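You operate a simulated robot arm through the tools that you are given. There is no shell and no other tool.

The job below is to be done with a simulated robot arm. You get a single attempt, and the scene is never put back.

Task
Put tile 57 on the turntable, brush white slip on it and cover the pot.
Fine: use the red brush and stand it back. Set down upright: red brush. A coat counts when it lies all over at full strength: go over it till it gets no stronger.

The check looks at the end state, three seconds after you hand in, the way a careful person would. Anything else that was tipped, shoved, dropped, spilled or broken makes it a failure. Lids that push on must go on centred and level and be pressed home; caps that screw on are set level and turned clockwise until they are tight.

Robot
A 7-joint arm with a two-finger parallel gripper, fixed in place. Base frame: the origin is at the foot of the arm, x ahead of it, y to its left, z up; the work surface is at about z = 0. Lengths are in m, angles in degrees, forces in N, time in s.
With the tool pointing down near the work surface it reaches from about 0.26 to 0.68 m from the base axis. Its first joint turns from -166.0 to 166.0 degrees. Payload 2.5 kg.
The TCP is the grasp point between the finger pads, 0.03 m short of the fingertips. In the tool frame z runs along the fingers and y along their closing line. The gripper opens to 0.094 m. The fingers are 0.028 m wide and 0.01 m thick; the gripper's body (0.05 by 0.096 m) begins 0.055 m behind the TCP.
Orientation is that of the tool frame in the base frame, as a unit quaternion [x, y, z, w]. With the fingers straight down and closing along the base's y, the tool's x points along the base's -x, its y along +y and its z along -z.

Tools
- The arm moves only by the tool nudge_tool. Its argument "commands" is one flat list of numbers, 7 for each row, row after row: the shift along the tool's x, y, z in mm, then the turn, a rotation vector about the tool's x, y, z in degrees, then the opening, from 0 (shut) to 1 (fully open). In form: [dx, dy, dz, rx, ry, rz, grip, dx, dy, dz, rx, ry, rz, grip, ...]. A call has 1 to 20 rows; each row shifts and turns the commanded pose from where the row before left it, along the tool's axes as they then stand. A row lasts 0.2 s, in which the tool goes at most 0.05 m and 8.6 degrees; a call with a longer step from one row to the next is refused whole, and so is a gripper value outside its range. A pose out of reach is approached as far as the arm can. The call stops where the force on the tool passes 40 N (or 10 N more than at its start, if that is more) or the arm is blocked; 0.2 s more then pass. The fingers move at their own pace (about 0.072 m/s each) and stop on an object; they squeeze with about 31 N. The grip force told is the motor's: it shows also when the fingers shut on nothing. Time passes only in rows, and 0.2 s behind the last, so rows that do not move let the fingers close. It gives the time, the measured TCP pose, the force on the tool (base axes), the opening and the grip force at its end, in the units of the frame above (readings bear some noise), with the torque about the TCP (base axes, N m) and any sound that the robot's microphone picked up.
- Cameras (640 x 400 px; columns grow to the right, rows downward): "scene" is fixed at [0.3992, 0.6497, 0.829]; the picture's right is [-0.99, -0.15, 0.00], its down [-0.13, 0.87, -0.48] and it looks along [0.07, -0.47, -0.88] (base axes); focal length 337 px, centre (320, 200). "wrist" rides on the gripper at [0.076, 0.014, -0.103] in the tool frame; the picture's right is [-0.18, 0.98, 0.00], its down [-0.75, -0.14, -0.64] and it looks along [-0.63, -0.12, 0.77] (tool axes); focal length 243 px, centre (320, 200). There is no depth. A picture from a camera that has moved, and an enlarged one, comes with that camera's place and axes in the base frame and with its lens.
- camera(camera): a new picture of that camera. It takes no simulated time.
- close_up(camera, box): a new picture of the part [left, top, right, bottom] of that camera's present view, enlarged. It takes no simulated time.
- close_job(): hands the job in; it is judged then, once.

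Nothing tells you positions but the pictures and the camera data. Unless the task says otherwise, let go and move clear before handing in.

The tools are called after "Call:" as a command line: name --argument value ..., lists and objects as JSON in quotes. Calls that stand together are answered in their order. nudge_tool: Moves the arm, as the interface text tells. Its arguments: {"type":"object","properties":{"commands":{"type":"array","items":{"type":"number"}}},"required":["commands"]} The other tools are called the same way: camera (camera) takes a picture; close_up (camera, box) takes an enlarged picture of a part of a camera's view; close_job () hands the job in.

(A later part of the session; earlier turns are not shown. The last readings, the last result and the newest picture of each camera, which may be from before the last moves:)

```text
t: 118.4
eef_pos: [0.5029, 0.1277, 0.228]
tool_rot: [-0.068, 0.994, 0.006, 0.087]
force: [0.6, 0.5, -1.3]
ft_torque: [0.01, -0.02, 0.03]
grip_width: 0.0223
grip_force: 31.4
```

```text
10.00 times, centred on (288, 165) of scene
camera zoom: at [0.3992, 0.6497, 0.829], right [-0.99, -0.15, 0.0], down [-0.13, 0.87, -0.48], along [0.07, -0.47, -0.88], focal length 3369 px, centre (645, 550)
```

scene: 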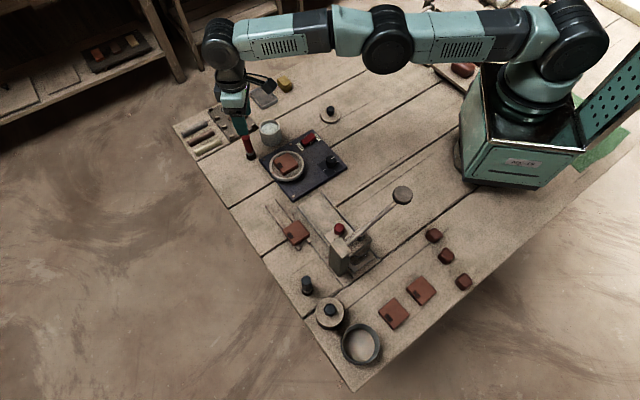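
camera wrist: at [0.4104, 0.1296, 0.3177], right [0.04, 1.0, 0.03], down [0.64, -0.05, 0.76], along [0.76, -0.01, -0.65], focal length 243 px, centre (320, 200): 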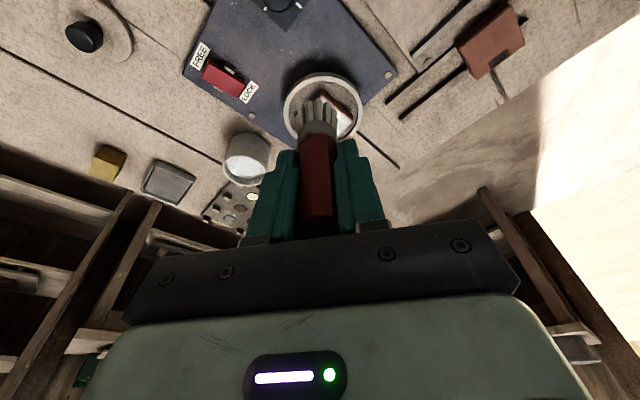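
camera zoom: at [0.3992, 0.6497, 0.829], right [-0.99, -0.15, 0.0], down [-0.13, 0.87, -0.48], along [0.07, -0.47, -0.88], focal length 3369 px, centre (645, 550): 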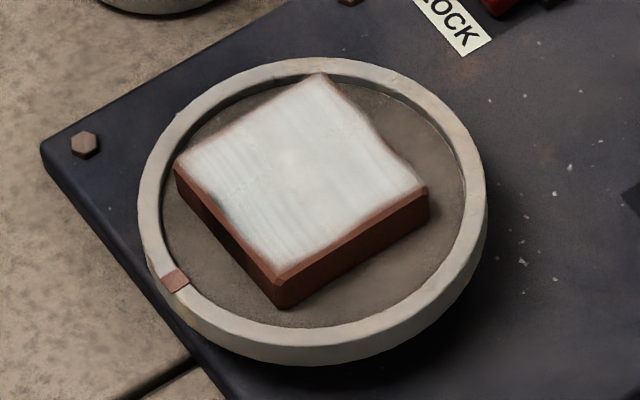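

Call:
close_up --camera "scene" --box '[272, 150, 303, 180]'

Call:
close_up --camera "wrist" --box '[300, 70, 370, 150]'

```text
13.33 times, centred on (288, 165) of scene
camera zoom: at [0.3992, 0.6497, 0.829], right [-0.99, -0.15, 0.0], down [-0.13, 0.87, -0.48], along [0.07, -0.47, -0.88], focal length 4492 px, centre (753, 667)
```

zoom: 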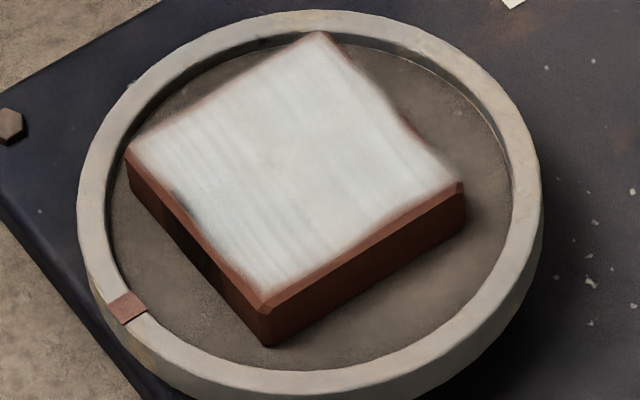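

```text
5.00 times, centred on (335, 110) of wrist
camera zoom: at [0.4104, 0.1296, 0.3177], right [0.04, 1.0, 0.03], down [0.64, -0.05, 0.76], along [0.76, -0.01, -0.65], focal length 1213 px, centre (245, 650)
```

zoom: 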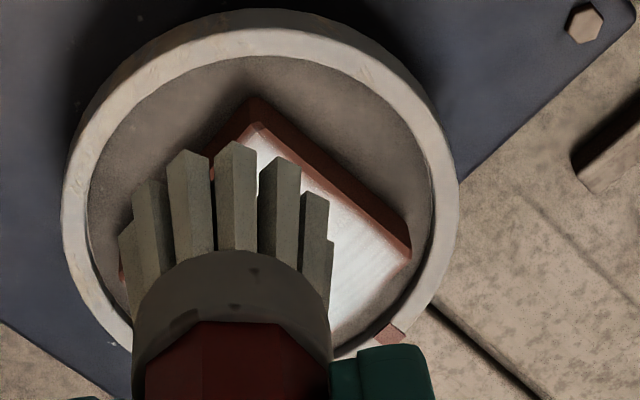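

Nearly complete, only the outermost 1–2 mm fade. Reloading once more for a final pass with the brush centred right on the edges.

Call:
nudge_tool --commands '[-24.4, -25.8, 4.3, 0, 0, 0, 0.05, -24.4, -25.8, 4.3, 0, 0, 0, 0.05, -24.4, -25.8, 4.3, 0, 0, 0, 0.05, -24.4, -25.8, 4.3, 0, 0, 0, 0.05, -24.4, -25.8, 4.3, 0, 0, 0, 0.05, 4.2, 0, 23.6, 0, 0, 0, 0.05, 4.2, 0, 23.6, 0, 0, 0, 0.05, 4.2, 0, 23.6, 0, 0, 0, 0.05, 0, 0, 0, 0, 0, 0, 0.05]'

Call:
close_up --camera "wrist" --box '[240, 40, 400, 180]'

Call:
close_up --camera "scene" --box '[240, 90, 300, 140]'

```text
t: 120.4
eef_pos: [0.6455, 0.017, 0.1555]
tool_rot: [-0.068, 0.994, 0.006, 0.087]
force: [-0.6, 0.6, -1.6]
ft_torque: [-0.02, 0.01, -0.01]
grip_width: 0.0224
grip_force: 31.1
```

```text
2.86 times, centred on (320, 110) of wrist
camera zoom: at [0.5509, 0.0194, 0.2444], right [0.04, 1.0, 0.03], down [0.64, -0.05, 0.76], along [0.76, -0.01, -0.65], focal length 693 px, centre (320, 457)
```

zoom: 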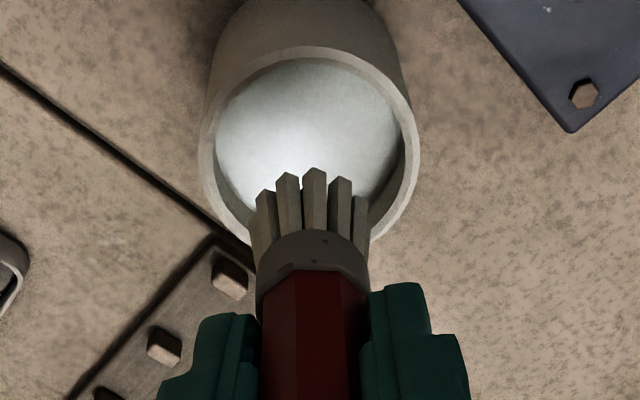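

```text
8.00 times, centred on (270, 115) of scene
camera zoom: at [0.3992, 0.6497, 0.829], right [-0.99, -0.15, 0.0], down [-0.13, 0.87, -0.48], along [0.07, -0.47, -0.88], focal length 2695 px, centre (720, 880)
```

zoom: 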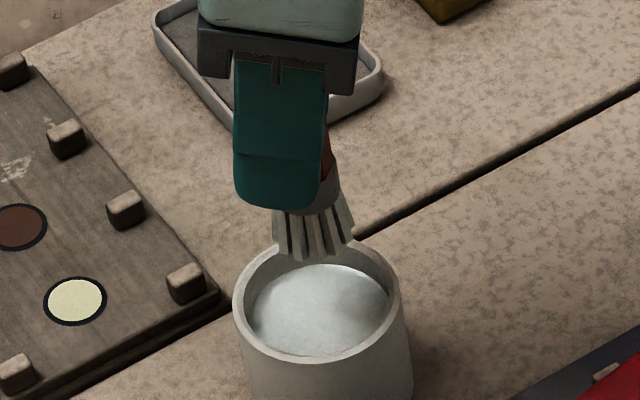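

Call:
nudge_tool --commands '[2.6, 0, 15, 0, 0, 0, 0.05, 2.6, 0, 15, 0, 0, 0, 0.05, 2.6, 0, 15, 0, 0, 0, 0.05, 0.35, 0, 2, 0, 0, 0, 0.05, 0.17, 0, 1, 0, 0, 0, 0.05, 0, 0, 0, 0, 0, 0, 0.05]'

Call:
close_up --camera "wrist" --box '[240, 60, 400, 200]'

```text
t: 121.8
eef_pos: [0.6449, 0.0175, 0.1066]
tool_rot: [-0.068, 0.994, 0.006, 0.088]
force: [-2.9, -0.8, 5.7]
ft_torque: [-0.03, 0.11, 0.0]
grip_width: 0.0223
grip_force: 30.9
```

```text
2.86 times, centred on (320, 130) of wrist
camera zoom: at [0.5517, 0.0195, 0.1956], right [0.04, 1.0, 0.03], down [0.64, -0.05, 0.76], along [0.76, -0.01, -0.64], focal length 693 px, centre (320, 400)
```

zoom: 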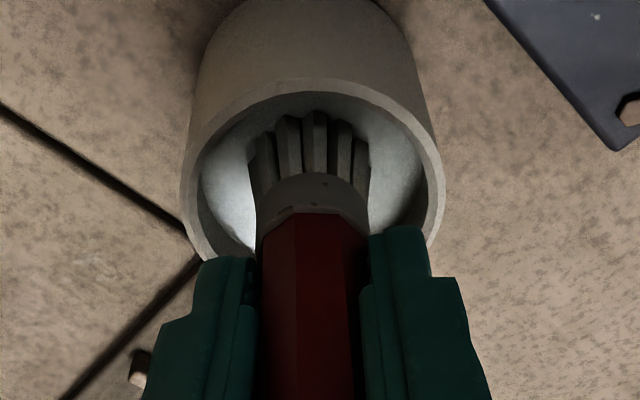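

Call:
nudge_tool --commands '[-0.9, 0, -5, 0, 0, 0, 0.05, -2.6, 0, -15, 0, 0, 0, 0.05, -2.7, 0, -15, 0, 0, 0, 0.05, -2.5, 0, -14.2, 0, 0, 0, 0.05, 4.5, 30.2, -0.8, 0, 0, 0, 0.05, 4.5, 30.2, -0.8, 0, 0, 0, 0.05, 4.5, 30.2, -0.8, 0, 0, 0, 0.05, 4.5, 30.2, -0.8, 0, 0, 0, 0.05, 2.1, 0, 12, 0, 0, 0, 0.05, 2.1, 0, 12, 0, 0, 0, 0.05, 1.5, 0, 8.6, 0, 0, 0, 0.05, 0, 0, 0, 0, 0, 0, 0.05]'

Call:
close_up --camera "wrist" --box '[220, 0, 420, 180]'

```text
t: 124.4
eef_pos: [0.6107, 0.1352, 0.1225]
tool_rot: [-0.069, 0.994, 0.006, 0.087]
force: [-0.5, 0.6, -0.2]
ft_torque: [0.06, 0.02, 0.0]
grip_width: 0.0223
grip_force: 30.6
```

```text
2.22 times, centred on (320, 90) of wrist
camera zoom: at [0.5164, 0.1371, 0.2117], right [0.04, 1.0, 0.03], down [0.64, -0.05, 0.76], along [0.76, -0.01, -0.65], focal length 539 px, centre (320, 444)
```

zoom: 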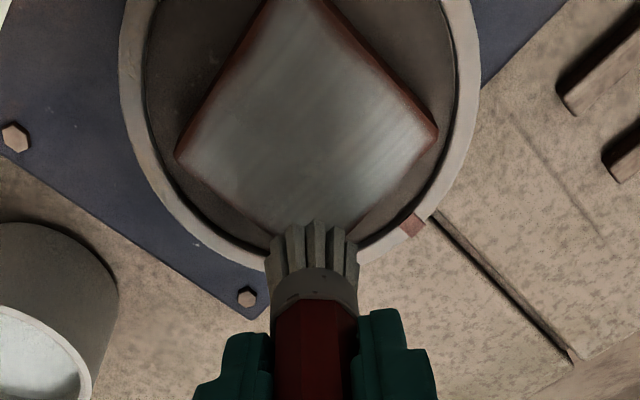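

Call:
nudge_tool --commands '[5.0, 6.65, -0.47, 0, 0, 0, 0.05, 4.94, 6.65, -0.87, 0, 0, 0, 0.05, 4.94, 6.65, -0.87, 0, 0, 0, 0.05, 4.94, 6.65, -0.87, 0, 0, 0, 0.05, 4.94, 6.65, -0.87, 0, 0, 0, 0.05, 4.94, 6.65, -0.87, 0, 0, 0, 0.05, 6.55, -5.01, -1.16, 0, 0, 0, 0.05, 6.55, -5.01, -1.16, 0, 0, 0, 0.05, 6.55, -5.01, -1.16, 0, 0, 0, 0.05, 6.55, -5.01, -1.16, 0, 0, 0, 0.05, 6.55, -5.01, -1.16, 0, 0, 0, 0.05, 6.55, -5.01, -1.16, 0, 0, 0, 0.05]'

Call:
close_up --camera "scene" --box '[265, 145, 310, 185]'

Call:
close_up --camera "wrist" --box '[240, 50, 400, 190]'

```text
t: 127.0
eef_pos: [0.5403, 0.1352, 0.1235]
tool_rot: [-0.07, 0.994, 0.007, 0.087]
force: [-0.1, 0.1, -0.4]
ft_torque: [0.02, 0.01, 0.0]
grip_width: 0.0223
grip_force: 30.9
```

```text
10.00 times, centred on (288, 165) of scene
camera zoom: at [0.3992, 0.6497, 0.829], right [-0.99, -0.15, 0.0], down [-0.13, 0.87, -0.48], along [0.07, -0.47, -0.88], focal length 3369 px, centre (645, 550)
```

zoom: 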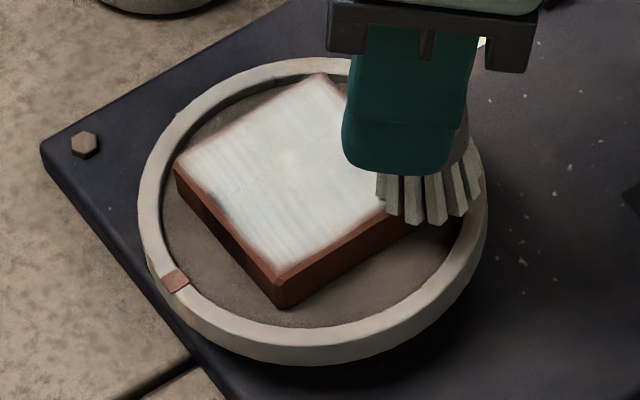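

```text
2.86 times, centred on (320, 120) of wrist
camera zoom: at [0.4464, 0.1365, 0.2131], right [0.04, 1.0, 0.03], down [0.64, -0.05, 0.76], along [0.76, -0.01, -0.64], focal length 693 px, centre (320, 429)
```

zoom: 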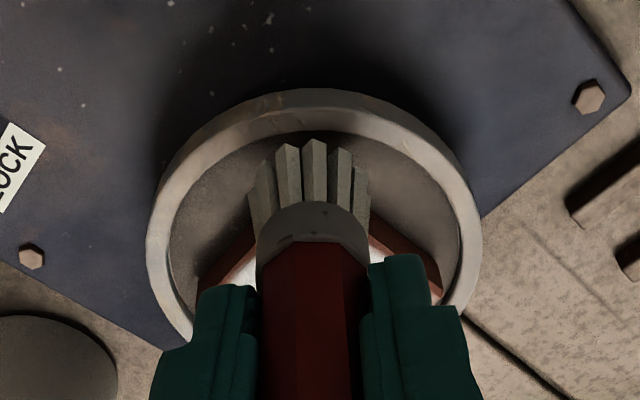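

Call:
nudge_tool --commands '[0.17, 0, 1, 0, 0, 0, 0.05, -4.94, -6.65, 0.87, 0, 0, 0, 0.05]'

```text
t: 127.6
eef_pos: [0.545, 0.1284, 0.1223]
tool_rot: [-0.068, 0.994, 0.006, 0.087]
force: [-1.0, -0.4, 1.5]
ft_torque: [0.01, 0.09, 0.0]
grip_width: 0.022
grip_force: 30.1
```

Call:
nudge_tool --commands '[-4.85, -6.65, 1.37, 0, 0, 0, 0.05, -4.94, -6.65, 0.87, 0, 0, 0, 0.05, -4.94, -6.65, 0.87, 0, 0, 0, 0.05, -4.94, -6.65, 0.87, 0, 0, 0, 0.05, -4.94, -6.65, 0.87, 0, 0, 0, 0.05]'

Call:
nudge_tool --commands '[-6.55, 5.01, 1.16, 0, 0, 0, 0.05, -6.55, 5.01, 1.16, 0, 0, 0, 0.05, -6.55, 5.01, 1.16, 0, 0, 0, 0.05, -6.55, 5.01, 1.16, 0, 0, 0, 0.05, -6.55, 5.01, 1.16, 0, 0, 0, 0.05, -6.55, 5.01, 1.16, 0, 0, 0, 0.05]'

Call:
close_up --camera "wrist" --box '[220, 0, 420, 180]'

Call:
close_up --camera "scene" --box '[265, 145, 310, 185]'

```text
t: 128.8
eef_pos: [0.5757, 0.101, 0.1213]
tool_rot: [-0.069, 0.994, 0.007, 0.087]
force: [-3.3, 3.5, 13.7]
ft_torque: [0.42, 0.19, 0.04]
grip_width: 0.0221
grip_force: 30.9
```

```text
t: 130.2
eef_pos: [0.6111, 0.1345, 0.121]
tool_rot: [-0.069, 0.994, 0.005, 0.087]
force: [-4.1, -5.7, 20.5]
ft_torque: [-0.31, 0.49, 0.08]
grip_width: 0.0223
grip_force: 31.8
```

```text
2.22 times, centred on (320, 90) of wrist
camera zoom: at [0.5168, 0.1359, 0.2095], right [0.04, 1.0, 0.03], down [0.64, -0.05, 0.76], along [0.76, -0.01, -0.64], focal length 539 px, centre (320, 444)
```

zoom: 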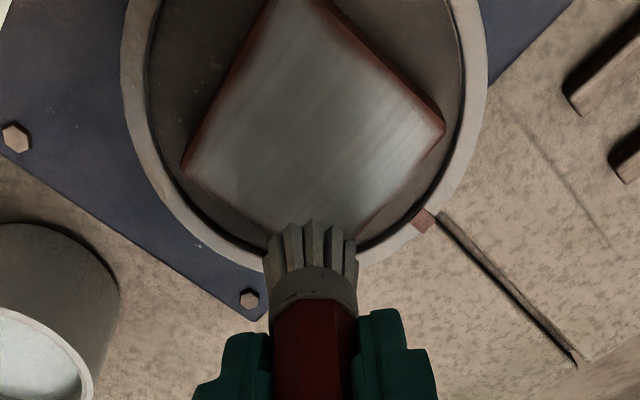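

```text
10.00 times, centred on (288, 165) of scene
camera zoom: at [0.3992, 0.6497, 0.829], right [-0.99, -0.15, 0.0], down [-0.13, 0.87, -0.48], along [0.07, -0.47, -0.88], focal length 3369 px, centre (645, 550)
```

zoom: 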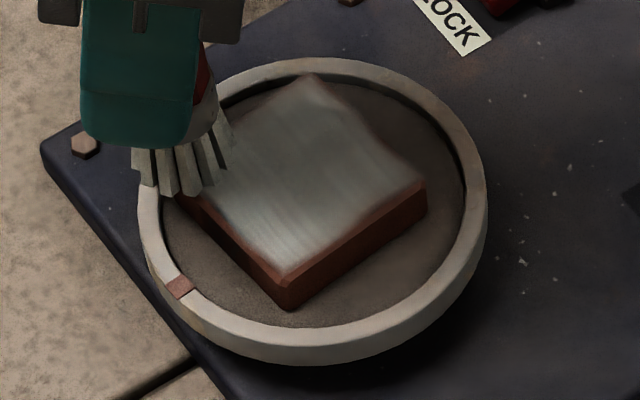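

Pressing got too heavy at that corner (20 N), so I lift a little and move the path slightly inward for the remaining two edges.

Call:
nudge_tool --commands '[3.94, 0.6, -1.93, 0, 0, 0, 0.05, 0, 0, 0, 0, 0, 0, 0.05]'

Call:
close_up --camera "wrist" --box '[240, 20, 400, 200]'

```text
t: 130.8
eef_pos: [0.6057, 0.1349, 0.1207]
tool_rot: [-0.068, 0.994, 0.007, 0.086]
force: [1.1, 1.0, 3.1]
ft_torque: [0.1, -0.04, -0.02]
grip_width: 0.0224
grip_force: 30.8
```

```text
2.22 times, centred on (320, 110) of wrist
camera zoom: at [0.5119, 0.1368, 0.2101], right [0.04, 1.0, 0.03], down [0.65, -0.05, 0.76], along [0.76, -0.01, -0.65], focal length 539 px, centre (320, 400)
```

zoom: 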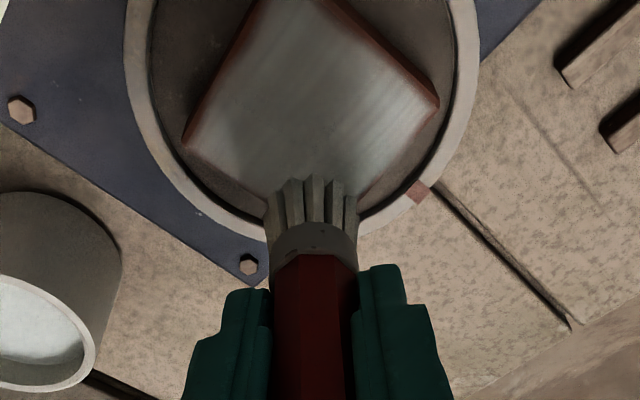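

Tile and wheel turned a few degrees under that push but still sit fine. Continuing lightly along the remaining two edges with the path adjusted for the new tile angle.

Call:
nudge_tool --commands '[-2.1, 2.1, 0.2, 0, 0, 0, 0.05, 5.97, 6.38, -1.05, 0, 0, 0, 0.05, 5.97, 6.38, -1.05, 0, 0, 0, 0.05, 5.97, 6.38, -1.05, 0, 0, 0, 0.05, 5.97, 6.38, -1.05, 0, 0, 0, 0.05, 5.97, 6.38, -1.05, 0, 0, 0, 0.05]'

Call:
close_up --camera "wrist" --box '[200, 20, 400, 200]'

Call:
close_up --camera "scene" --box '[265, 145, 310, 185]'

```text
t: 132.2
eef_pos: [0.5732, 0.1643, 0.121]
tool_rot: [-0.069, 0.994, 0.005, 0.087]
force: [-0.4, 0.5, -1.4]
ft_torque: [0.01, -0.03, -0.03]
grip_width: 0.0223
grip_force: 30.1
```

```text
2.22 times, centred on (300, 110) of wrist
camera zoom: at [0.4789, 0.1663, 0.2108], right [0.04, 1.0, 0.03], down [0.64, -0.05, 0.76], along [0.76, -0.01, -0.65], focal length 539 px, centre (364, 400)
```

zoom: 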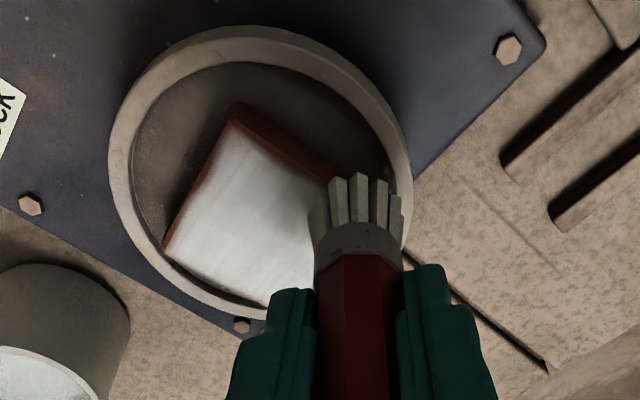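

```text
10.00 times, centred on (288, 165) of scene
camera zoom: at [0.3992, 0.6497, 0.829], right [-0.99, -0.15, 0.0], down [-0.13, 0.87, -0.48], along [0.07, -0.47, -0.88], focal length 3369 px, centre (645, 550)
```

zoom: 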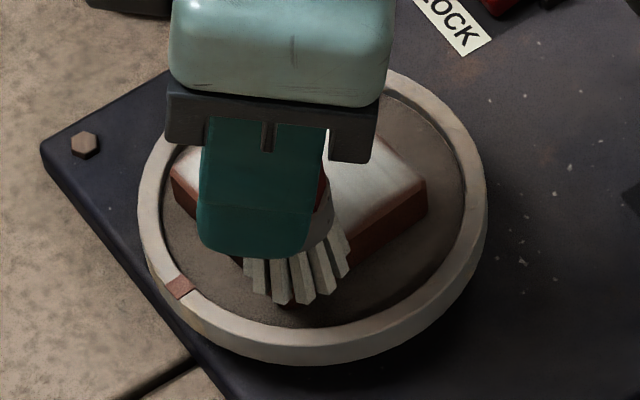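

Call:
nudge_tool --commands '[1.45, 1.45, 0.3, 0, 0, 0, 0.05, 6.0, -5.78, -1.06, 0, 0, 0, 0.05, 6.0, -5.78, -1.06, 0, 0, 0, 0.05, 6.0, -5.78, -1.06, 0, 0, 0, 0.05, 6.0, -5.78, -1.06, 0, 0, 0, 0.05, 6.0, -5.78, -1.06, 0, 0, 0, 0.05]'

Call:
nudge_tool --commands '[-6.0, 5.78, 1.06, 0, 0, 0, 0.05, -6.0, 5.78, 1.06, 0, 0, 0, 0.05, -6.0, 5.78, 1.06, 0, 0, 0, 0.05, -6.0, 5.78, 1.06, 0, 0, 0, 0.05, -6.0, 5.78, 1.06, 0, 0, 0, 0.05]'

Call:
close_up --camera "wrist" --box '[200, 20, 400, 200]'

Call:
close_up --camera "scene" --box '[265, 145, 310, 185]'

```text
t: 133.6
eef_pos: [0.5462, 0.1318, 0.1213]
tool_rot: [-0.068, 0.994, 0.006, 0.088]
force: [1.3, -0.2, 2.0]
ft_torque: [0.03, -0.07, 0.01]
grip_width: 0.0224
grip_force: 30.8
```

```text
t: 134.8
eef_pos: [0.5698, 0.1638, 0.1214]
tool_rot: [-0.069, 0.994, 0.006, 0.087]
force: [0.4, 0.0, -0.2]
ft_torque: [0.02, 0.02, -0.04]
grip_width: 0.0223
grip_force: 30.9
```

```text
2.22 times, centred on (300, 110) of wrist
camera zoom: at [0.4772, 0.1669, 0.2102], right [0.04, 1.0, 0.03], down [0.64, -0.05, 0.76], along [0.76, -0.01, -0.65], focal length 539 px, centre (364, 400)
```

zoom: 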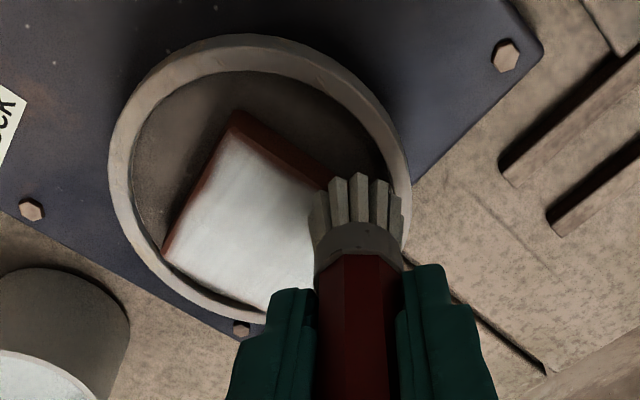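

```text
10.00 times, centred on (288, 165) of scene
camera zoom: at [0.3992, 0.6497, 0.829], right [-0.99, -0.15, 0.0], down [-0.13, 0.87, -0.48], along [0.07, -0.47, -0.88], focal length 3369 px, centre (645, 550)
```

zoom: 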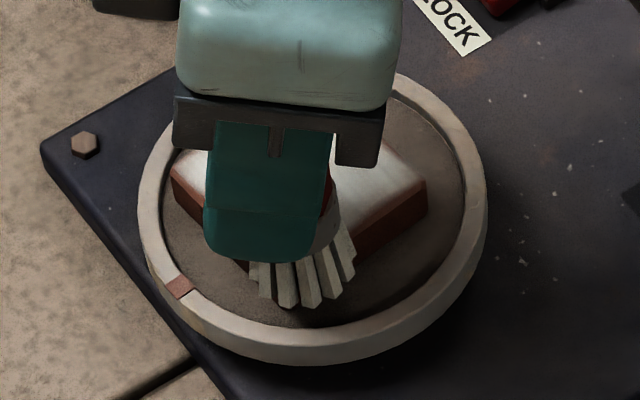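

Call:
nudge_tool --commands '[-3.1, 0, -17.7, 0, 0, 0, 0.05, -3.2, 0, -17.8, 0, 0, 0, 0.05, -12, -30, 2, 0, 0, 0, 0.05, -12, -30, 2, 0, 0, 0, 0.05, -12, -30, 2, 0, 0, 0, 0.05, -12, -30, 2, 0, 0, 0, 0.05, -6, -30, 1, 0, 0, 0, 0.05, 0, 0, 0, 0, 0, 0, 0.05]'

Call:
camera --camera "wrist"

Call:
close_up --camera "scene" --box '[270, 150, 303, 182]'

Call:
close_up --camera "scene" --box '[240, 90, 300, 140]'

```text
t: 136.6
eef_pos: [0.6469, 0.0232, 0.1581]
tool_rot: [-0.069, 0.994, 0.006, 0.087]
force: [-0.1, -0.3, 0.2]
ft_torque: [0.0, 0.0, 0.0]
grip_width: 0.0222
grip_force: 30.4
```

```text
taken
camera wrist: at [0.5533, 0.0257, 0.2471], right [0.04, 1.0, 0.03], down [0.64, -0.05, 0.76], along [0.76, -0.01, -0.65], focal length 243 px, centre (320, 200)
```

wrist: 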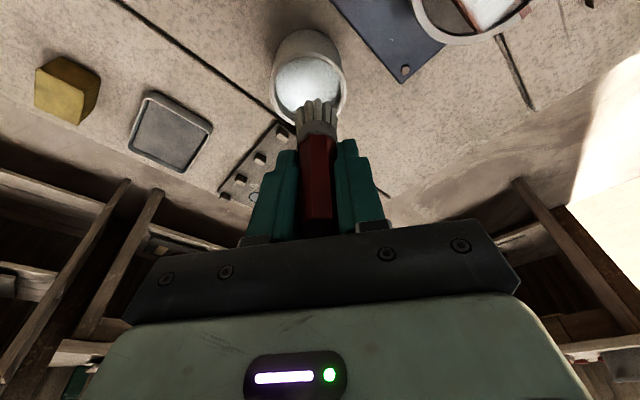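

```text
12.50 times, centred on (286, 166) of scene
camera zoom: at [0.3992, 0.6497, 0.829], right [-0.99, -0.15, 0.0], down [-0.13, 0.87, -0.48], along [0.07, -0.47, -0.88], focal length 4212 px, centre (739, 625)
```

zoom: 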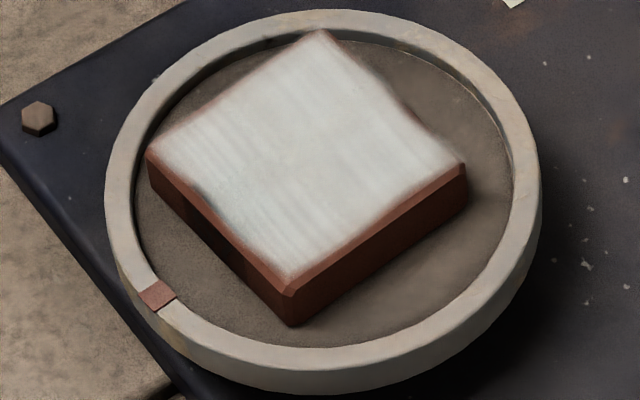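

```text
8.00 times, centred on (270, 115) of scene
camera zoom: at [0.3992, 0.6497, 0.829], right [-0.99, -0.15, 0.0], down [-0.13, 0.87, -0.48], along [0.07, -0.47, -0.88], focal length 2695 px, centre (720, 880)
```

zoom: 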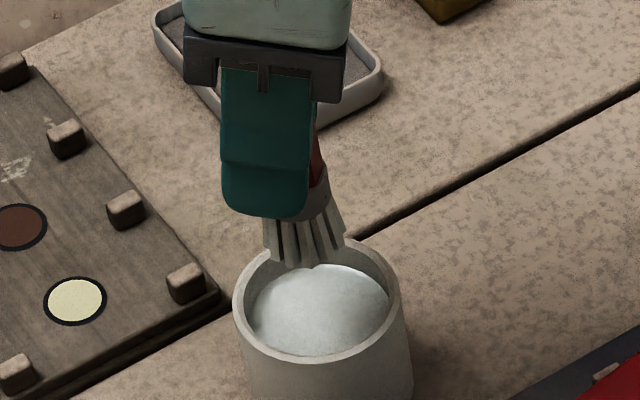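

Call:
close_up --camera "scene" --box '[274, 154, 296, 176]'

Call:
close_up --camera "wrist" --box '[410, 0, 540, 60]'

```text
16.00 times, centred on (285, 165) of scene
camera zoom: at [0.3992, 0.6497, 0.829], right [-0.99, -0.15, 0.0], down [-0.13, 0.87, -0.48], along [0.07, -0.47, -0.88], focal length 5391 px, centre (880, 760)
```

zoom: 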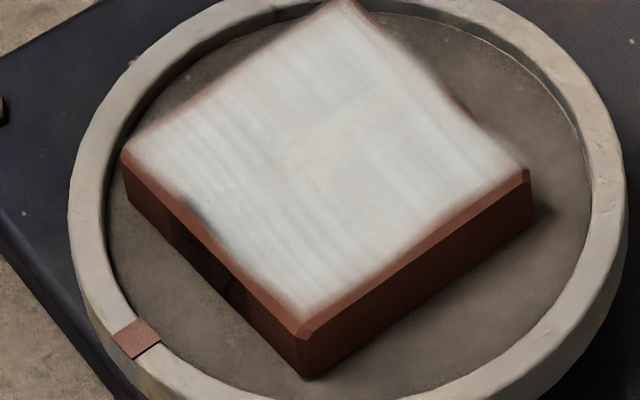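

```text
4.92 times, centred on (475, 30) of wrist
camera zoom: at [0.5533, 0.0257, 0.2471], right [0.04, 1.0, 0.03], down [0.64, -0.05, 0.76], along [0.76, -0.01, -0.65], focal length 1194 px, centre (-443, 1037)
```

zoom: 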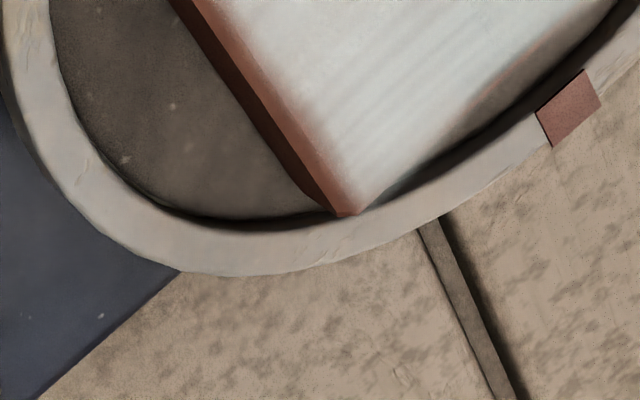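

The outer few millimetres still fade, so I reload and do another careful, lighter edge pass.

Call:
nudge_tool --commands '[3.3, -6.5, -0.6, 0, 0, 0, 0.05, 2.6, 0, 15, 0, 0, 0, 0.05, 2.6, 0, 15, 0, 0, 0, 0.05, 2.6, 0, 15, 0, 0, 0, 0.05, 0.7, 0, 4, 0, 0, 0, 0.05, 0.17, 0, 1, 0, 0, 0, 0.05, 0, 0, 0, 0, 0, 0, 0.05]'

Call:
close_up --camera "wrist" --box '[240, 60, 400, 200]'

```text
t: 138.2
eef_pos: [0.6452, 0.0177, 0.1076]
tool_rot: [-0.069, 0.994, 0.006, 0.088]
force: [-0.2, -0.8, 0.8]
ft_torque: [0.0, 0.04, 0.0]
grip_width: 0.0222
grip_force: 30.9
```

```text
2.86 times, centred on (320, 130) of wrist
camera zoom: at [0.5509, 0.0197, 0.1958], right [0.04, 1.0, 0.03], down [0.64, -0.05, 0.76], along [0.76, -0.01, -0.65], focal length 693 px, centre (320, 400)
```

zoom: 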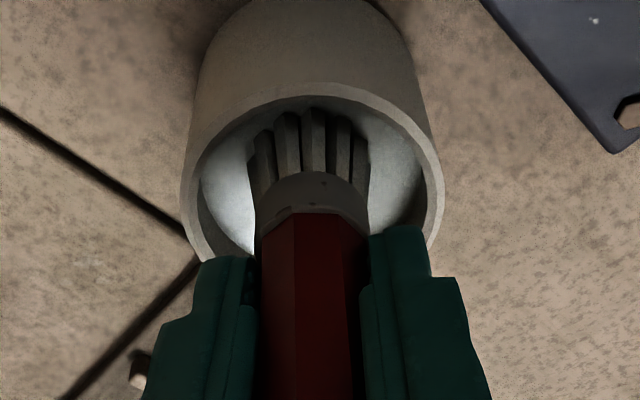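

Call:
nudge_tool --commands '[0.14, 0, 0.8, 0, 0, 0, 0.05, 0, 0, 0, 0, 0, 0, 0.05]'

```text
t: 138.8
eef_pos: [0.6442, 0.0171, 0.1068]
tool_rot: [-0.069, 0.994, 0.006, 0.086]
force: [-0.2, 0.2, 0.0]
ft_torque: [0.04, -0.03, -0.03]
grip_width: 0.0225
grip_force: 30.9
```

Call:
nudge_tool --commands '[0.14, 0, 0.8, 0, 0, 0, 0.05, 0, 0, 0, 0, 0, 0, 0.05]'

```text
t: 139.4
eef_pos: [0.6455, 0.017, 0.1067]
tool_rot: [-0.068, 0.994, 0.006, 0.088]
force: [-1.4, -0.2, 6.9]
ft_torque: [0.01, 0.05, 0.04]
grip_width: 0.0224
grip_force: 30.8
```

Call:
nudge_tool --commands '[-0.9, 0, -5, 0, 0, 0, 0.05, -2.6, 0, -15, 0, 0, 0, 0.05, -2.7, 0, -15, 0, 0, 0, 0.05, -2.5, 0, -14.2, 0, 0, 0, 0.05, 5, 31, -0.9, 0, 0, 0, 0.05, 5, 31, -0.9, 0, 0, 0, 0.05, 5, 31, -0.9, 0, 0, 0, 0.05, 5, 31, -0.9, 0, 0, 0, 0.05, 2.1, 0, 12, 0, 0, 0, 0.05, 2.1, 0, 12, 0, 0, 0, 0.05, 1.35, 0, 7.7, 0, 0, 0, 0.05, 0, 0, 0, 0, 0, 0, 0.05]'

Call:
close_up --camera "wrist" --box '[220, 0, 420, 180]'

```text
t: 142.0
eef_pos: [0.6076, 0.1374, 0.1245]
tool_rot: [-0.068, 0.994, 0.006, 0.087]
force: [0.0, -0.2, 0.2]
ft_torque: [0.02, 0.01, -0.03]
grip_width: 0.0224
grip_force: 31.2
```

```text
2.22 times, centred on (320, 90) of wrist
camera zoom: at [0.5135, 0.1402, 0.2133], right [0.04, 1.0, 0.03], down [0.64, -0.05, 0.76], along [0.76, -0.01, -0.65], focal length 539 px, centre (320, 444)
```

zoom: 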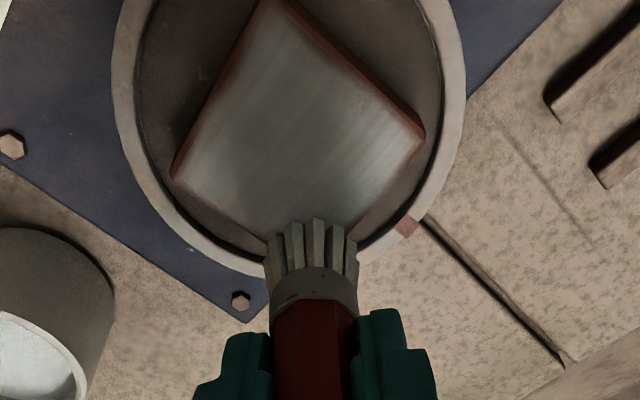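

Call:
nudge_tool --commands '[0.26, 0, 1.48, 0, 0, 0, 0.05, 6.43, -6.19, -1.14, 0, 0, 0, 0.05, 6.43, -6.19, -1.14, 0, 0, 0, 0.05]'

```text
t: 142.8
eef_pos: [0.596, 0.1232, 0.1228]
tool_rot: [-0.069, 0.994, 0.006, 0.087]
force: [0.4, -1.1, 0.4]
ft_torque: [-0.01, 0.0, 0.0]
grip_width: 0.0223
grip_force: 30.6
```

Call:
nudge_tool --commands '[6.55, -6.19, -0.44, 0, 0, 0, 0.05, 6.43, -6.19, -1.14, 0, 0, 0, 0.05, 6.43, -6.19, -1.14, 0, 0, 0, 0.05]'

Call:
close_up --camera "wrist" --box '[240, 20, 440, 200]'

```text
t: 143.6
eef_pos: [0.5788, 0.1021, 0.1227]
tool_rot: [-0.068, 0.994, 0.006, 0.086]
force: [0.5, 0.1, -0.2]
ft_torque: [-0.02, -0.01, 0.0]
grip_width: 0.0223
grip_force: 31.7
```

```text
2.22 times, centred on (340, 110) of wrist
camera zoom: at [0.4862, 0.1045, 0.2112], right [0.04, 1.0, 0.03], down [0.64, -0.05, 0.76], along [0.76, -0.01, -0.65], focal length 539 px, centre (276, 400)
```

zoom: 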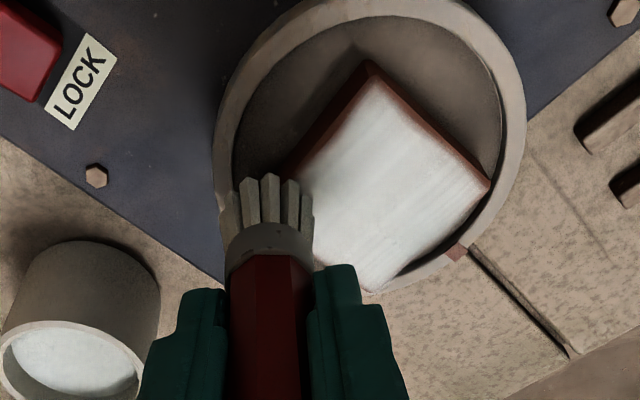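

Call:
nudge_tool --commands '[0.14, 0, 0.8, 0, 0, 0, 0.05, 6.1, 6.53, -1.08, 0, 0, 0, 0.05, 6.1, 6.53, -1.08, 0, 0, 0, 0.05, 6.1, 6.53, -1.08, 0, 0, 0, 0.05, 6.1, 6.53, -1.08, 0, 0, 0, 0.05, 6.1, 6.53, -1.08, 0, 0, 0, 0.05]'

Call:
close_up --camera "wrist" --box '[240, 20, 440, 200]'

Call:
close_up --camera "scene" --box '[270, 150, 303, 182]'

```text
t: 145.0
eef_pos: [0.5441, 0.1309, 0.1215]
tool_rot: [-0.069, 0.994, 0.007, 0.088]
force: [-0.1, -0.3, -0.8]
ft_torque: [0.03, -0.02, 0.0]
grip_width: 0.0223
grip_force: 31.3
```

```text
2.22 times, centred on (340, 110) of wrist
camera zoom: at [0.4502, 0.1329, 0.2105], right [0.04, 1.0, 0.03], down [0.64, -0.05, 0.76], along [0.76, -0.01, -0.65], focal length 539 px, centre (276, 400)
```

zoom: 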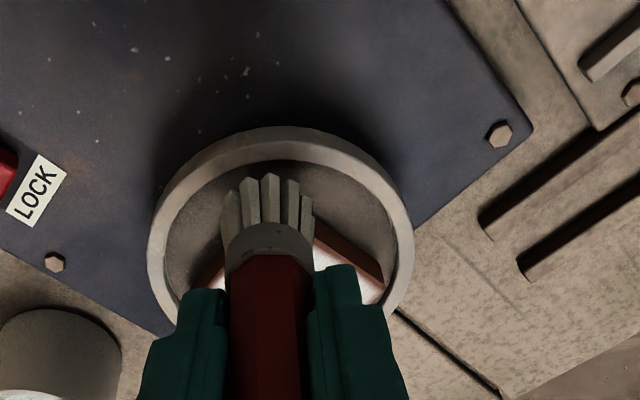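

```text
12.50 times, centred on (286, 166) of scene
camera zoom: at [0.3992, 0.6497, 0.829], right [-0.99, -0.15, 0.0], down [-0.13, 0.87, -0.48], along [0.07, -0.47, -0.88], focal length 4212 px, centre (739, 625)
```

zoom: 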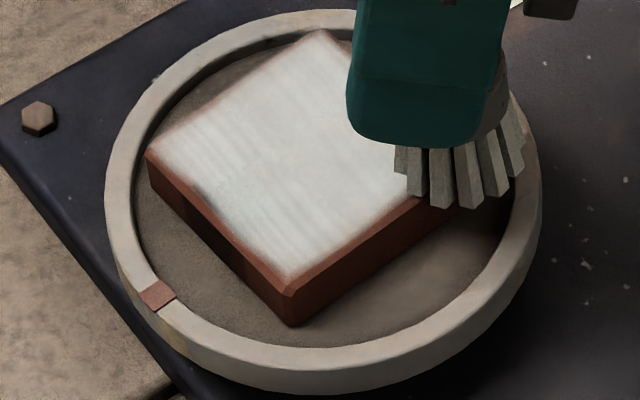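

Call:
nudge_tool --commands '[-5.7, 7.0, 1.1, 0, 0, 0, 0.05, -6.43, 6.19, 1.14, 0, 0, 0, 0.05, -6.43, 6.19, 1.14, 0, 0, 0, 0.05, -6.43, 6.19, 1.14, 0, 0, 0, 0.05, -6.43, 6.19, 1.14, 0, 0, 0, 0.05]'

Call:
nudge_tool --commands '[6.43, -6.19, -1.14, 0, 0, 0, 0.05, 6.43, -6.19, -1.14, 0, 0, 0, 0.05, 6.43, -6.19, -1.14, 0, 0, 0, 0.05, 6.43, -6.19, -1.14, 0, 0, 0, 0.05, 6.43, -6.19, -1.14, 0, 0, 0, 0.05]'

Call:
nudge_tool --commands '[-6.43, 6.19, 1.14, 0, 0, 0, 0.05, -6.43, 6.19, 1.14, 0, 0, 0, 0.05, -6.43, 6.19, 1.14, 0, 0, 0, 0.05, -6.43, 6.19, 1.14, 0, 0, 0, 0.05, -6.43, 6.19, 1.14, 0, 0, 0, 0.05]'

Call:
close_up --camera "wrist" --box '[200, 20, 400, 200]'

Call:
close_up --camera "scene" --box '[270, 150, 303, 182]'

```text
t: 146.2
eef_pos: [0.5715, 0.1665, 0.1204]
tool_rot: [-0.069, 0.994, 0.006, 0.087]
force: [-1.7, -1.2, 6.0]
ft_torque: [-0.16, 0.04, -0.02]
grip_width: 0.022
grip_force: 31.0
```

```text
t: 147.4
eef_pos: [0.543, 0.1312, 0.1215]
tool_rot: [-0.069, 0.994, 0.006, 0.088]
force: [2.4, 1.4, 6.4]
ft_torque: [0.16, -0.19, 0.04]
grip_width: 0.0222
grip_force: 31.4
```

```text
t: 148.6
eef_pos: [0.5712, 0.1656, 0.1209]
tool_rot: [-0.069, 0.994, 0.006, 0.087]
force: [-3.0, -3.6, 10.1]
ft_torque: [-0.28, 0.06, -0.05]
grip_width: 0.0225
grip_force: 30.9
```

```text
2.22 times, centred on (300, 110) of wrist
camera zoom: at [0.4774, 0.1676, 0.2099], right [0.04, 1.0, 0.03], down [0.64, -0.05, 0.76], along [0.76, -0.01, -0.65], focal length 539 px, centre (364, 400)
```

zoom: 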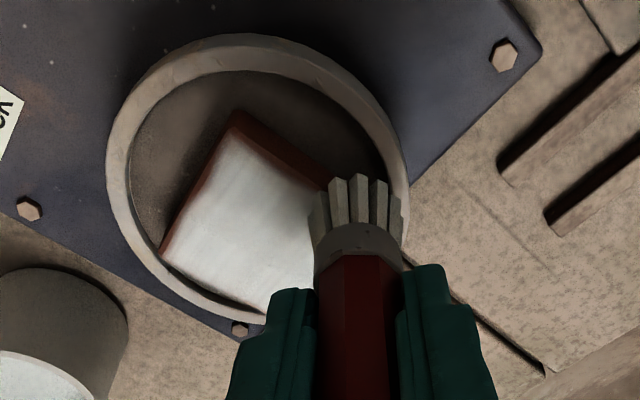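

```text
12.50 times, centred on (286, 166) of scene
camera zoom: at [0.3992, 0.6497, 0.829], right [-0.99, -0.15, 0.0], down [-0.13, 0.87, -0.48], along [0.07, -0.47, -0.88], focal length 4212 px, centre (739, 625)
```

zoom: 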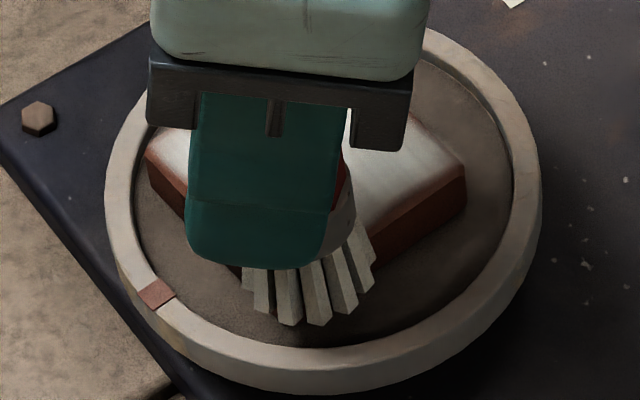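

Call:
nudge_tool --commands '[-6.15, -6.53, 0.68, 0, 0, 0, 0.05, -6.1, -6.53, 1.08, 0, 0, 0, 0.05, -6.1, -6.53, 1.08, 0, 0, 0, 0.05, -6.1, -6.53, 1.08, 0, 0, 0, 0.05, -6.1, -6.53, 1.08, 0, 0, 0, 0.05]'

Call:
nudge_tool --commands '[6.1, 6.53, -1.08, 0, 0, 0, 0.05, 6.1, 6.53, -1.08, 0, 0, 0, 0.05, 6.1, 6.53, -1.08, 0, 0, 0, 0.05, 6.1, 6.53, -1.08, 0, 0, 0, 0.05, 6.1, 6.53, -1.08, 0, 0, 0, 0.05]'

Call:
nudge_tool --commands '[-6.1, -6.53, 1.08, 0, 0, 0, 0.05, -6.1, -6.53, 1.08, 0, 0, 0, 0.05, -6.1, -6.53, 1.08, 0, 0, 0, 0.05, -6.1, -6.53, 1.08, 0, 0, 0, 0.05, -6.1, -6.53, 1.08, 0, 0, 0, 0.05]'

Call:
nudge_tool --commands '[6.43, -6.19, -1.14, 0, 0, 0, 0.05, 6.43, -6.19, -1.14, 0, 0, 0, 0.05, 6.43, -6.19, -1.14, 0, 0, 0, 0.05, 6.43, -6.19, -1.14, 0, 0, 0, 0.05, 6.43, -6.19, -1.14, 0, 0, 0, 0.05]'

Call:
close_up --camera "wrist" --box '[240, 20, 440, 200]'

Call:
close_up --camera "scene" --box '[270, 150, 303, 182]'

```text
t: 149.8
eef_pos: [0.6083, 0.1397, 0.1212]
tool_rot: [-0.069, 0.994, 0.006, 0.086]
force: [-2.6, 1.9, 6.9]
ft_torque: [0.06, 0.15, -0.02]
grip_width: 0.0225
grip_force: 31.0
```

```text
t: 151.0
eef_pos: [0.5724, 0.1682, 0.1206]
tool_rot: [-0.068, 0.994, 0.006, 0.087]
force: [1.0, -0.8, 4.3]
ft_torque: [-0.11, -0.14, 0.01]
grip_width: 0.0223
grip_force: 30.9
```

```text
t: 152.2
eef_pos: [0.606, 0.139, 0.1212]
tool_rot: [-0.068, 0.994, 0.006, 0.087]
force: [-2.1, 0.5, 5.2]
ft_torque: [0.06, 0.1, -0.03]
grip_width: 0.0223
grip_force: 30.8
```

```text
t: 153.4
eef_pos: [0.5779, 0.1019, 0.1216]
tool_rot: [-0.068, 0.994, 0.006, 0.087]
force: [-0.9, 1.0, 0.3]
ft_torque: [0.01, 0.0, 0.01]
grip_width: 0.022
grip_force: 30.7
```

```text
2.22 times, centred on (340, 110) of wrist
camera zoom: at [0.4844, 0.1056, 0.2106], right [0.04, 1.0, 0.03], down [0.64, -0.05, 0.76], along [0.76, -0.01, -0.65], focal length 539 px, centre (276, 400)
```

zoom: 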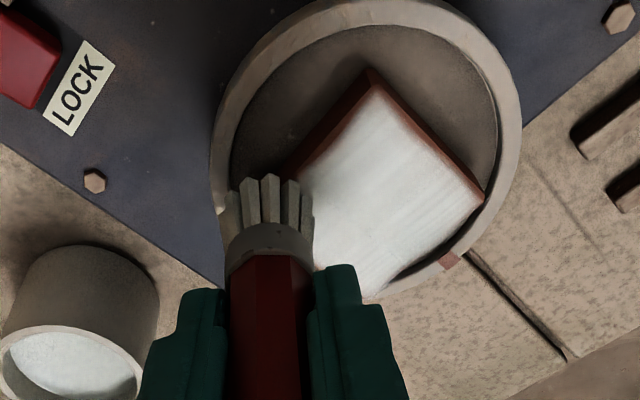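

```text
12.50 times, centred on (286, 166) of scene
camera zoom: at [0.3992, 0.6497, 0.829], right [-0.99, -0.15, 0.0], down [-0.13, 0.87, -0.48], along [0.07, -0.47, -0.88], focal length 4212 px, centre (739, 625)
```

zoom: 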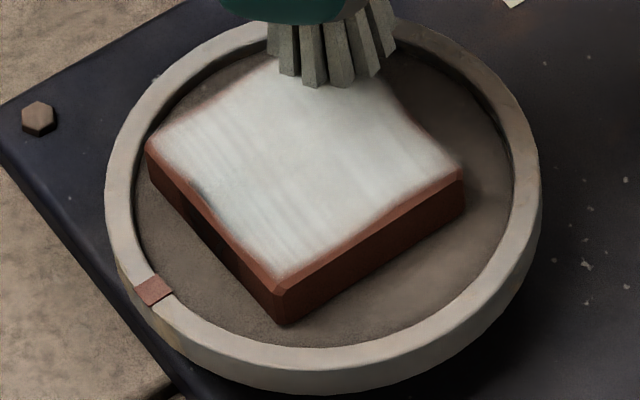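

Call:
nudge_tool --commands '[6.2, 6.53, -0.58, 0, 0, 0, 0.05, 6.1, 6.53, -1.08, 0, 0, 0, 0.05, 6.1, 6.53, -1.08, 0, 0, 0, 0.05, 6.1, 6.53, -1.08, 0, 0, 0, 0.05, 6.1, 6.53, -1.08, 0, 0, 0, 0.05]'

Call:
nudge_tool --commands '[-7.86, 7.57, 1.19, 0, 0, 0, 0.05, -6.1, -6.53, 1.08, 0, 0, 0, 0.05, -6.1, -6.53, 1.08, 0, 0, 0, 0.05, -6.1, -6.53, 1.08, 0, 0, 0, 0.05, -6.1, -6.53, 1.08, 0, 0, 0, 0.05, -6.1, -6.53, 1.08, 0, 0, 0, 0.05, -7.86, 7.57, 1.39, 0, 0, 0, 0.05, 6.1, 6.53, -1.08, 0, 0, 0, 0.05, 6.1, 6.53, -1.08, 0, 0, 0, 0.05, 6.1, 6.53, -1.08, 0, 0, 0, 0.05, 6.1, 6.53, -1.08, 0, 0, 0, 0.05, 6.1, 6.53, -1.08, 0, 0, 0, 0.05]'

Call:
nudge_tool --commands '[-7.86, 7.57, 1.39, 0, 0, 0, 0.05, -6.1, -6.53, 1.08, 0, 0, 0, 0.05, -6.1, -6.53, 1.08, 0, 0, 0, 0.05, -6.1, -6.53, 1.08, 0, 0, 0, 0.05, -6.1, -6.53, 1.08, 0, 0, 0, 0.05, -6.1, -6.53, 1.08, 0, 0, 0, 0.05]'

Call:
close_up --camera "wrist" --box '[220, 0, 420, 180]'

Call:
close_up --camera "scene" --box '[270, 150, 303, 182]'

```text
t: 154.6
eef_pos: [0.5424, 0.1314, 0.1211]
tool_rot: [-0.068, 0.994, 0.006, 0.087]
force: [1.5, -0.6, 2.9]
ft_torque: [-0.06, -0.09, 0.01]
grip_width: 0.0224
grip_force: 31.0
```

```text
t: 157.2
eef_pos: [0.5584, 0.1478, 0.1206]
tool_rot: [-0.068, 0.994, 0.006, 0.088]
force: [3.9, -2.1, 10.8]
ft_torque: [-0.18, -0.34, -0.02]
grip_width: 0.0224
grip_force: 30.8
```

```text
t: 158.6
eef_pos: [0.6006, 0.1293, 0.1204]
tool_rot: [-0.069, 0.994, 0.006, 0.088]
force: [-5.3, 3.8, 20.2]
ft_torque: [0.36, 0.42, -0.02]
grip_width: 0.0224
grip_force: 30.9
```

```text
2.22 times, centred on (320, 90) of wrist
camera zoom: at [0.5061, 0.1319, 0.2094], right [0.04, 1.0, 0.03], down [0.64, -0.05, 0.76], along [0.76, -0.01, -0.64], focal length 539 px, centre (320, 444)
```

zoom: 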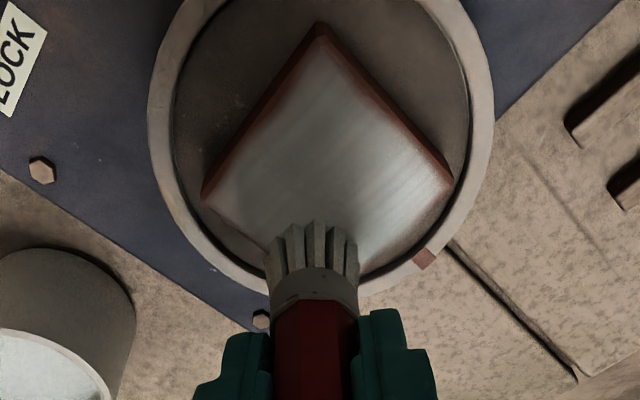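

```text
12.50 times, centred on (286, 166) of scene
camera zoom: at [0.3992, 0.6497, 0.829], right [-0.99, -0.15, 0.0], down [-0.13, 0.87, -0.48], along [0.07, -0.47, -0.88], focal length 4212 px, centre (739, 625)
```

zoom: 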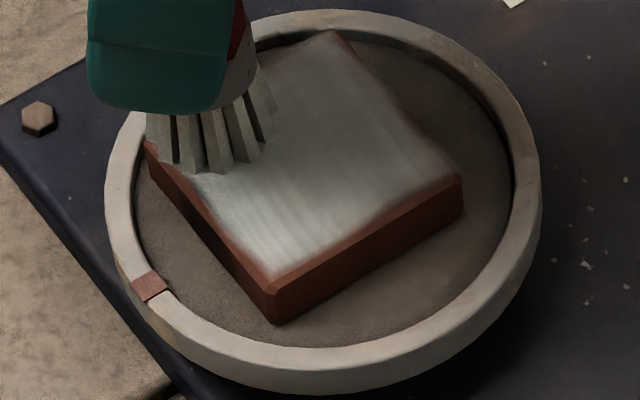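

Call:
nudge_tool --commands '[-1.5, 0, -8.7, 0, 0, 0, 0.05, -3.1, 0, -17.7, 0, 0, 0, 0.05, -1.7, 0, -10, 0, 0, 0, 0.05, -9, -28, 1.5, 0, 0, 0, 0.05, -9, -28, 1.5, 0, 0, 0, 0.05, -9, -28, 1.5, 0, 0, 0, 0.05, -9, -28, 1.5, 0, 0, 0, 0.05, 0, 0, 0, 0, 0, 0, 0.05]'

Call:
close_up --camera "wrist" --box '[240, 0, 540, 180]'

Call:
close_up --camera "scene" --box '[274, 154, 296, 176]'

Call:
close_up --camera "scene" --box '[240, 90, 300, 140]'

```text
t: 160.4
eef_pos: [0.6501, 0.0233, 0.1564]
tool_rot: [-0.069, 0.994, 0.006, 0.087]
force: [0.0, -0.5, -0.5]
ft_torque: [-0.01, 0.01, 0.0]
grip_width: 0.0223
grip_force: 31.5
```

```text
2.13 times, centred on (390, 90) of wrist
camera zoom: at [0.557, 0.0263, 0.245], right [0.04, 1.0, 0.03], down [0.64, -0.05, 0.76], along [0.76, -0.01, -0.65], focal length 518 px, centre (171, 435)
```

zoom: 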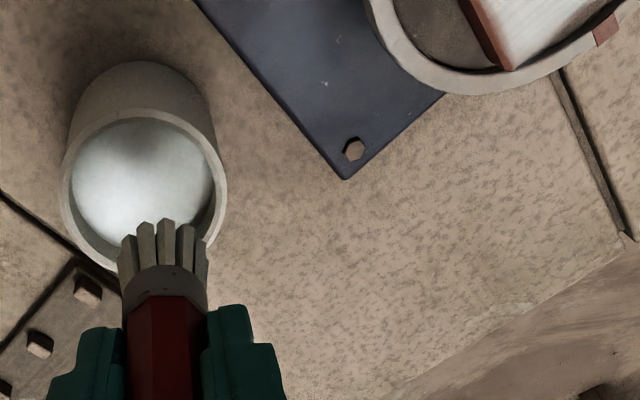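

```text
16.00 times, centred on (285, 165) of scene
camera zoom: at [0.3992, 0.6497, 0.829], right [-0.99, -0.15, 0.0], down [-0.13, 0.87, -0.48], along [0.07, -0.47, -0.88], focal length 5391 px, centre (880, 760)
```

zoom: 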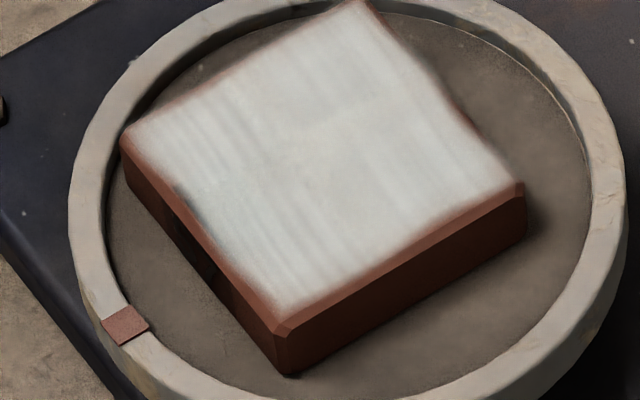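

```text
8.00 times, centred on (270, 115) of scene
camera zoom: at [0.3992, 0.6497, 0.829], right [-0.99, -0.15, 0.0], down [-0.13, 0.87, -0.48], along [0.07, -0.47, -0.88], focal length 2695 px, centre (720, 880)
```

zoom: 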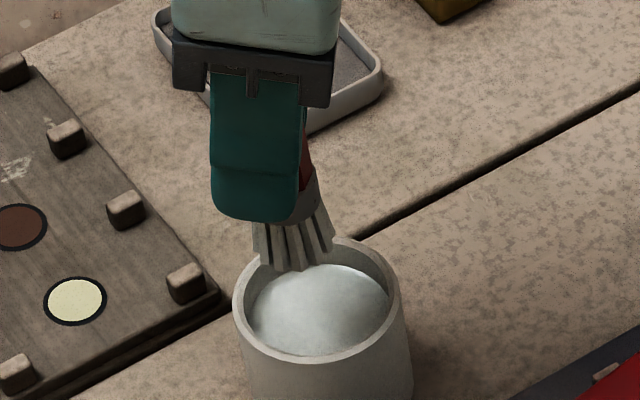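

Call:
close_up --camera "wrist" --box '[410, 0, 540, 60]'

Call:
close_up --camera "scene" --box '[240, 100, 290, 130]'

```text
4.92 times, centred on (475, 30) of wrist
camera zoom: at [0.557, 0.0263, 0.245], right [0.04, 1.0, 0.03], down [0.64, -0.05, 0.76], along [0.76, -0.01, -0.65], focal length 1194 px, centre (-443, 1037)
```

zoom: 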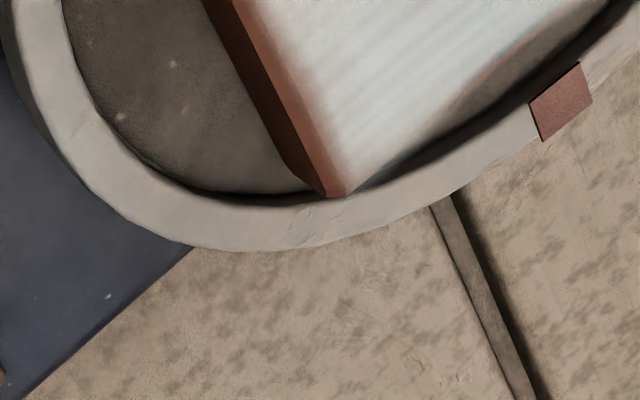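

```text
12.80 times, centred on (265, 115) of scene
camera zoom: at [0.3992, 0.6497, 0.829], right [-0.99, -0.15, 0.0], down [-0.13, 0.87, -0.48], along [0.07, -0.47, -0.88], focal length 4313 px, centre (1024, 1288)
```

zoom: 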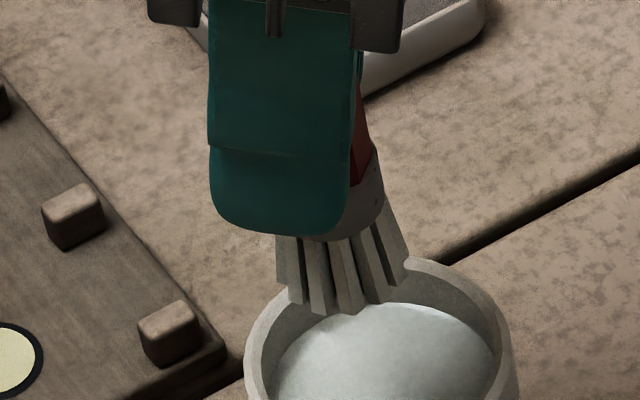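

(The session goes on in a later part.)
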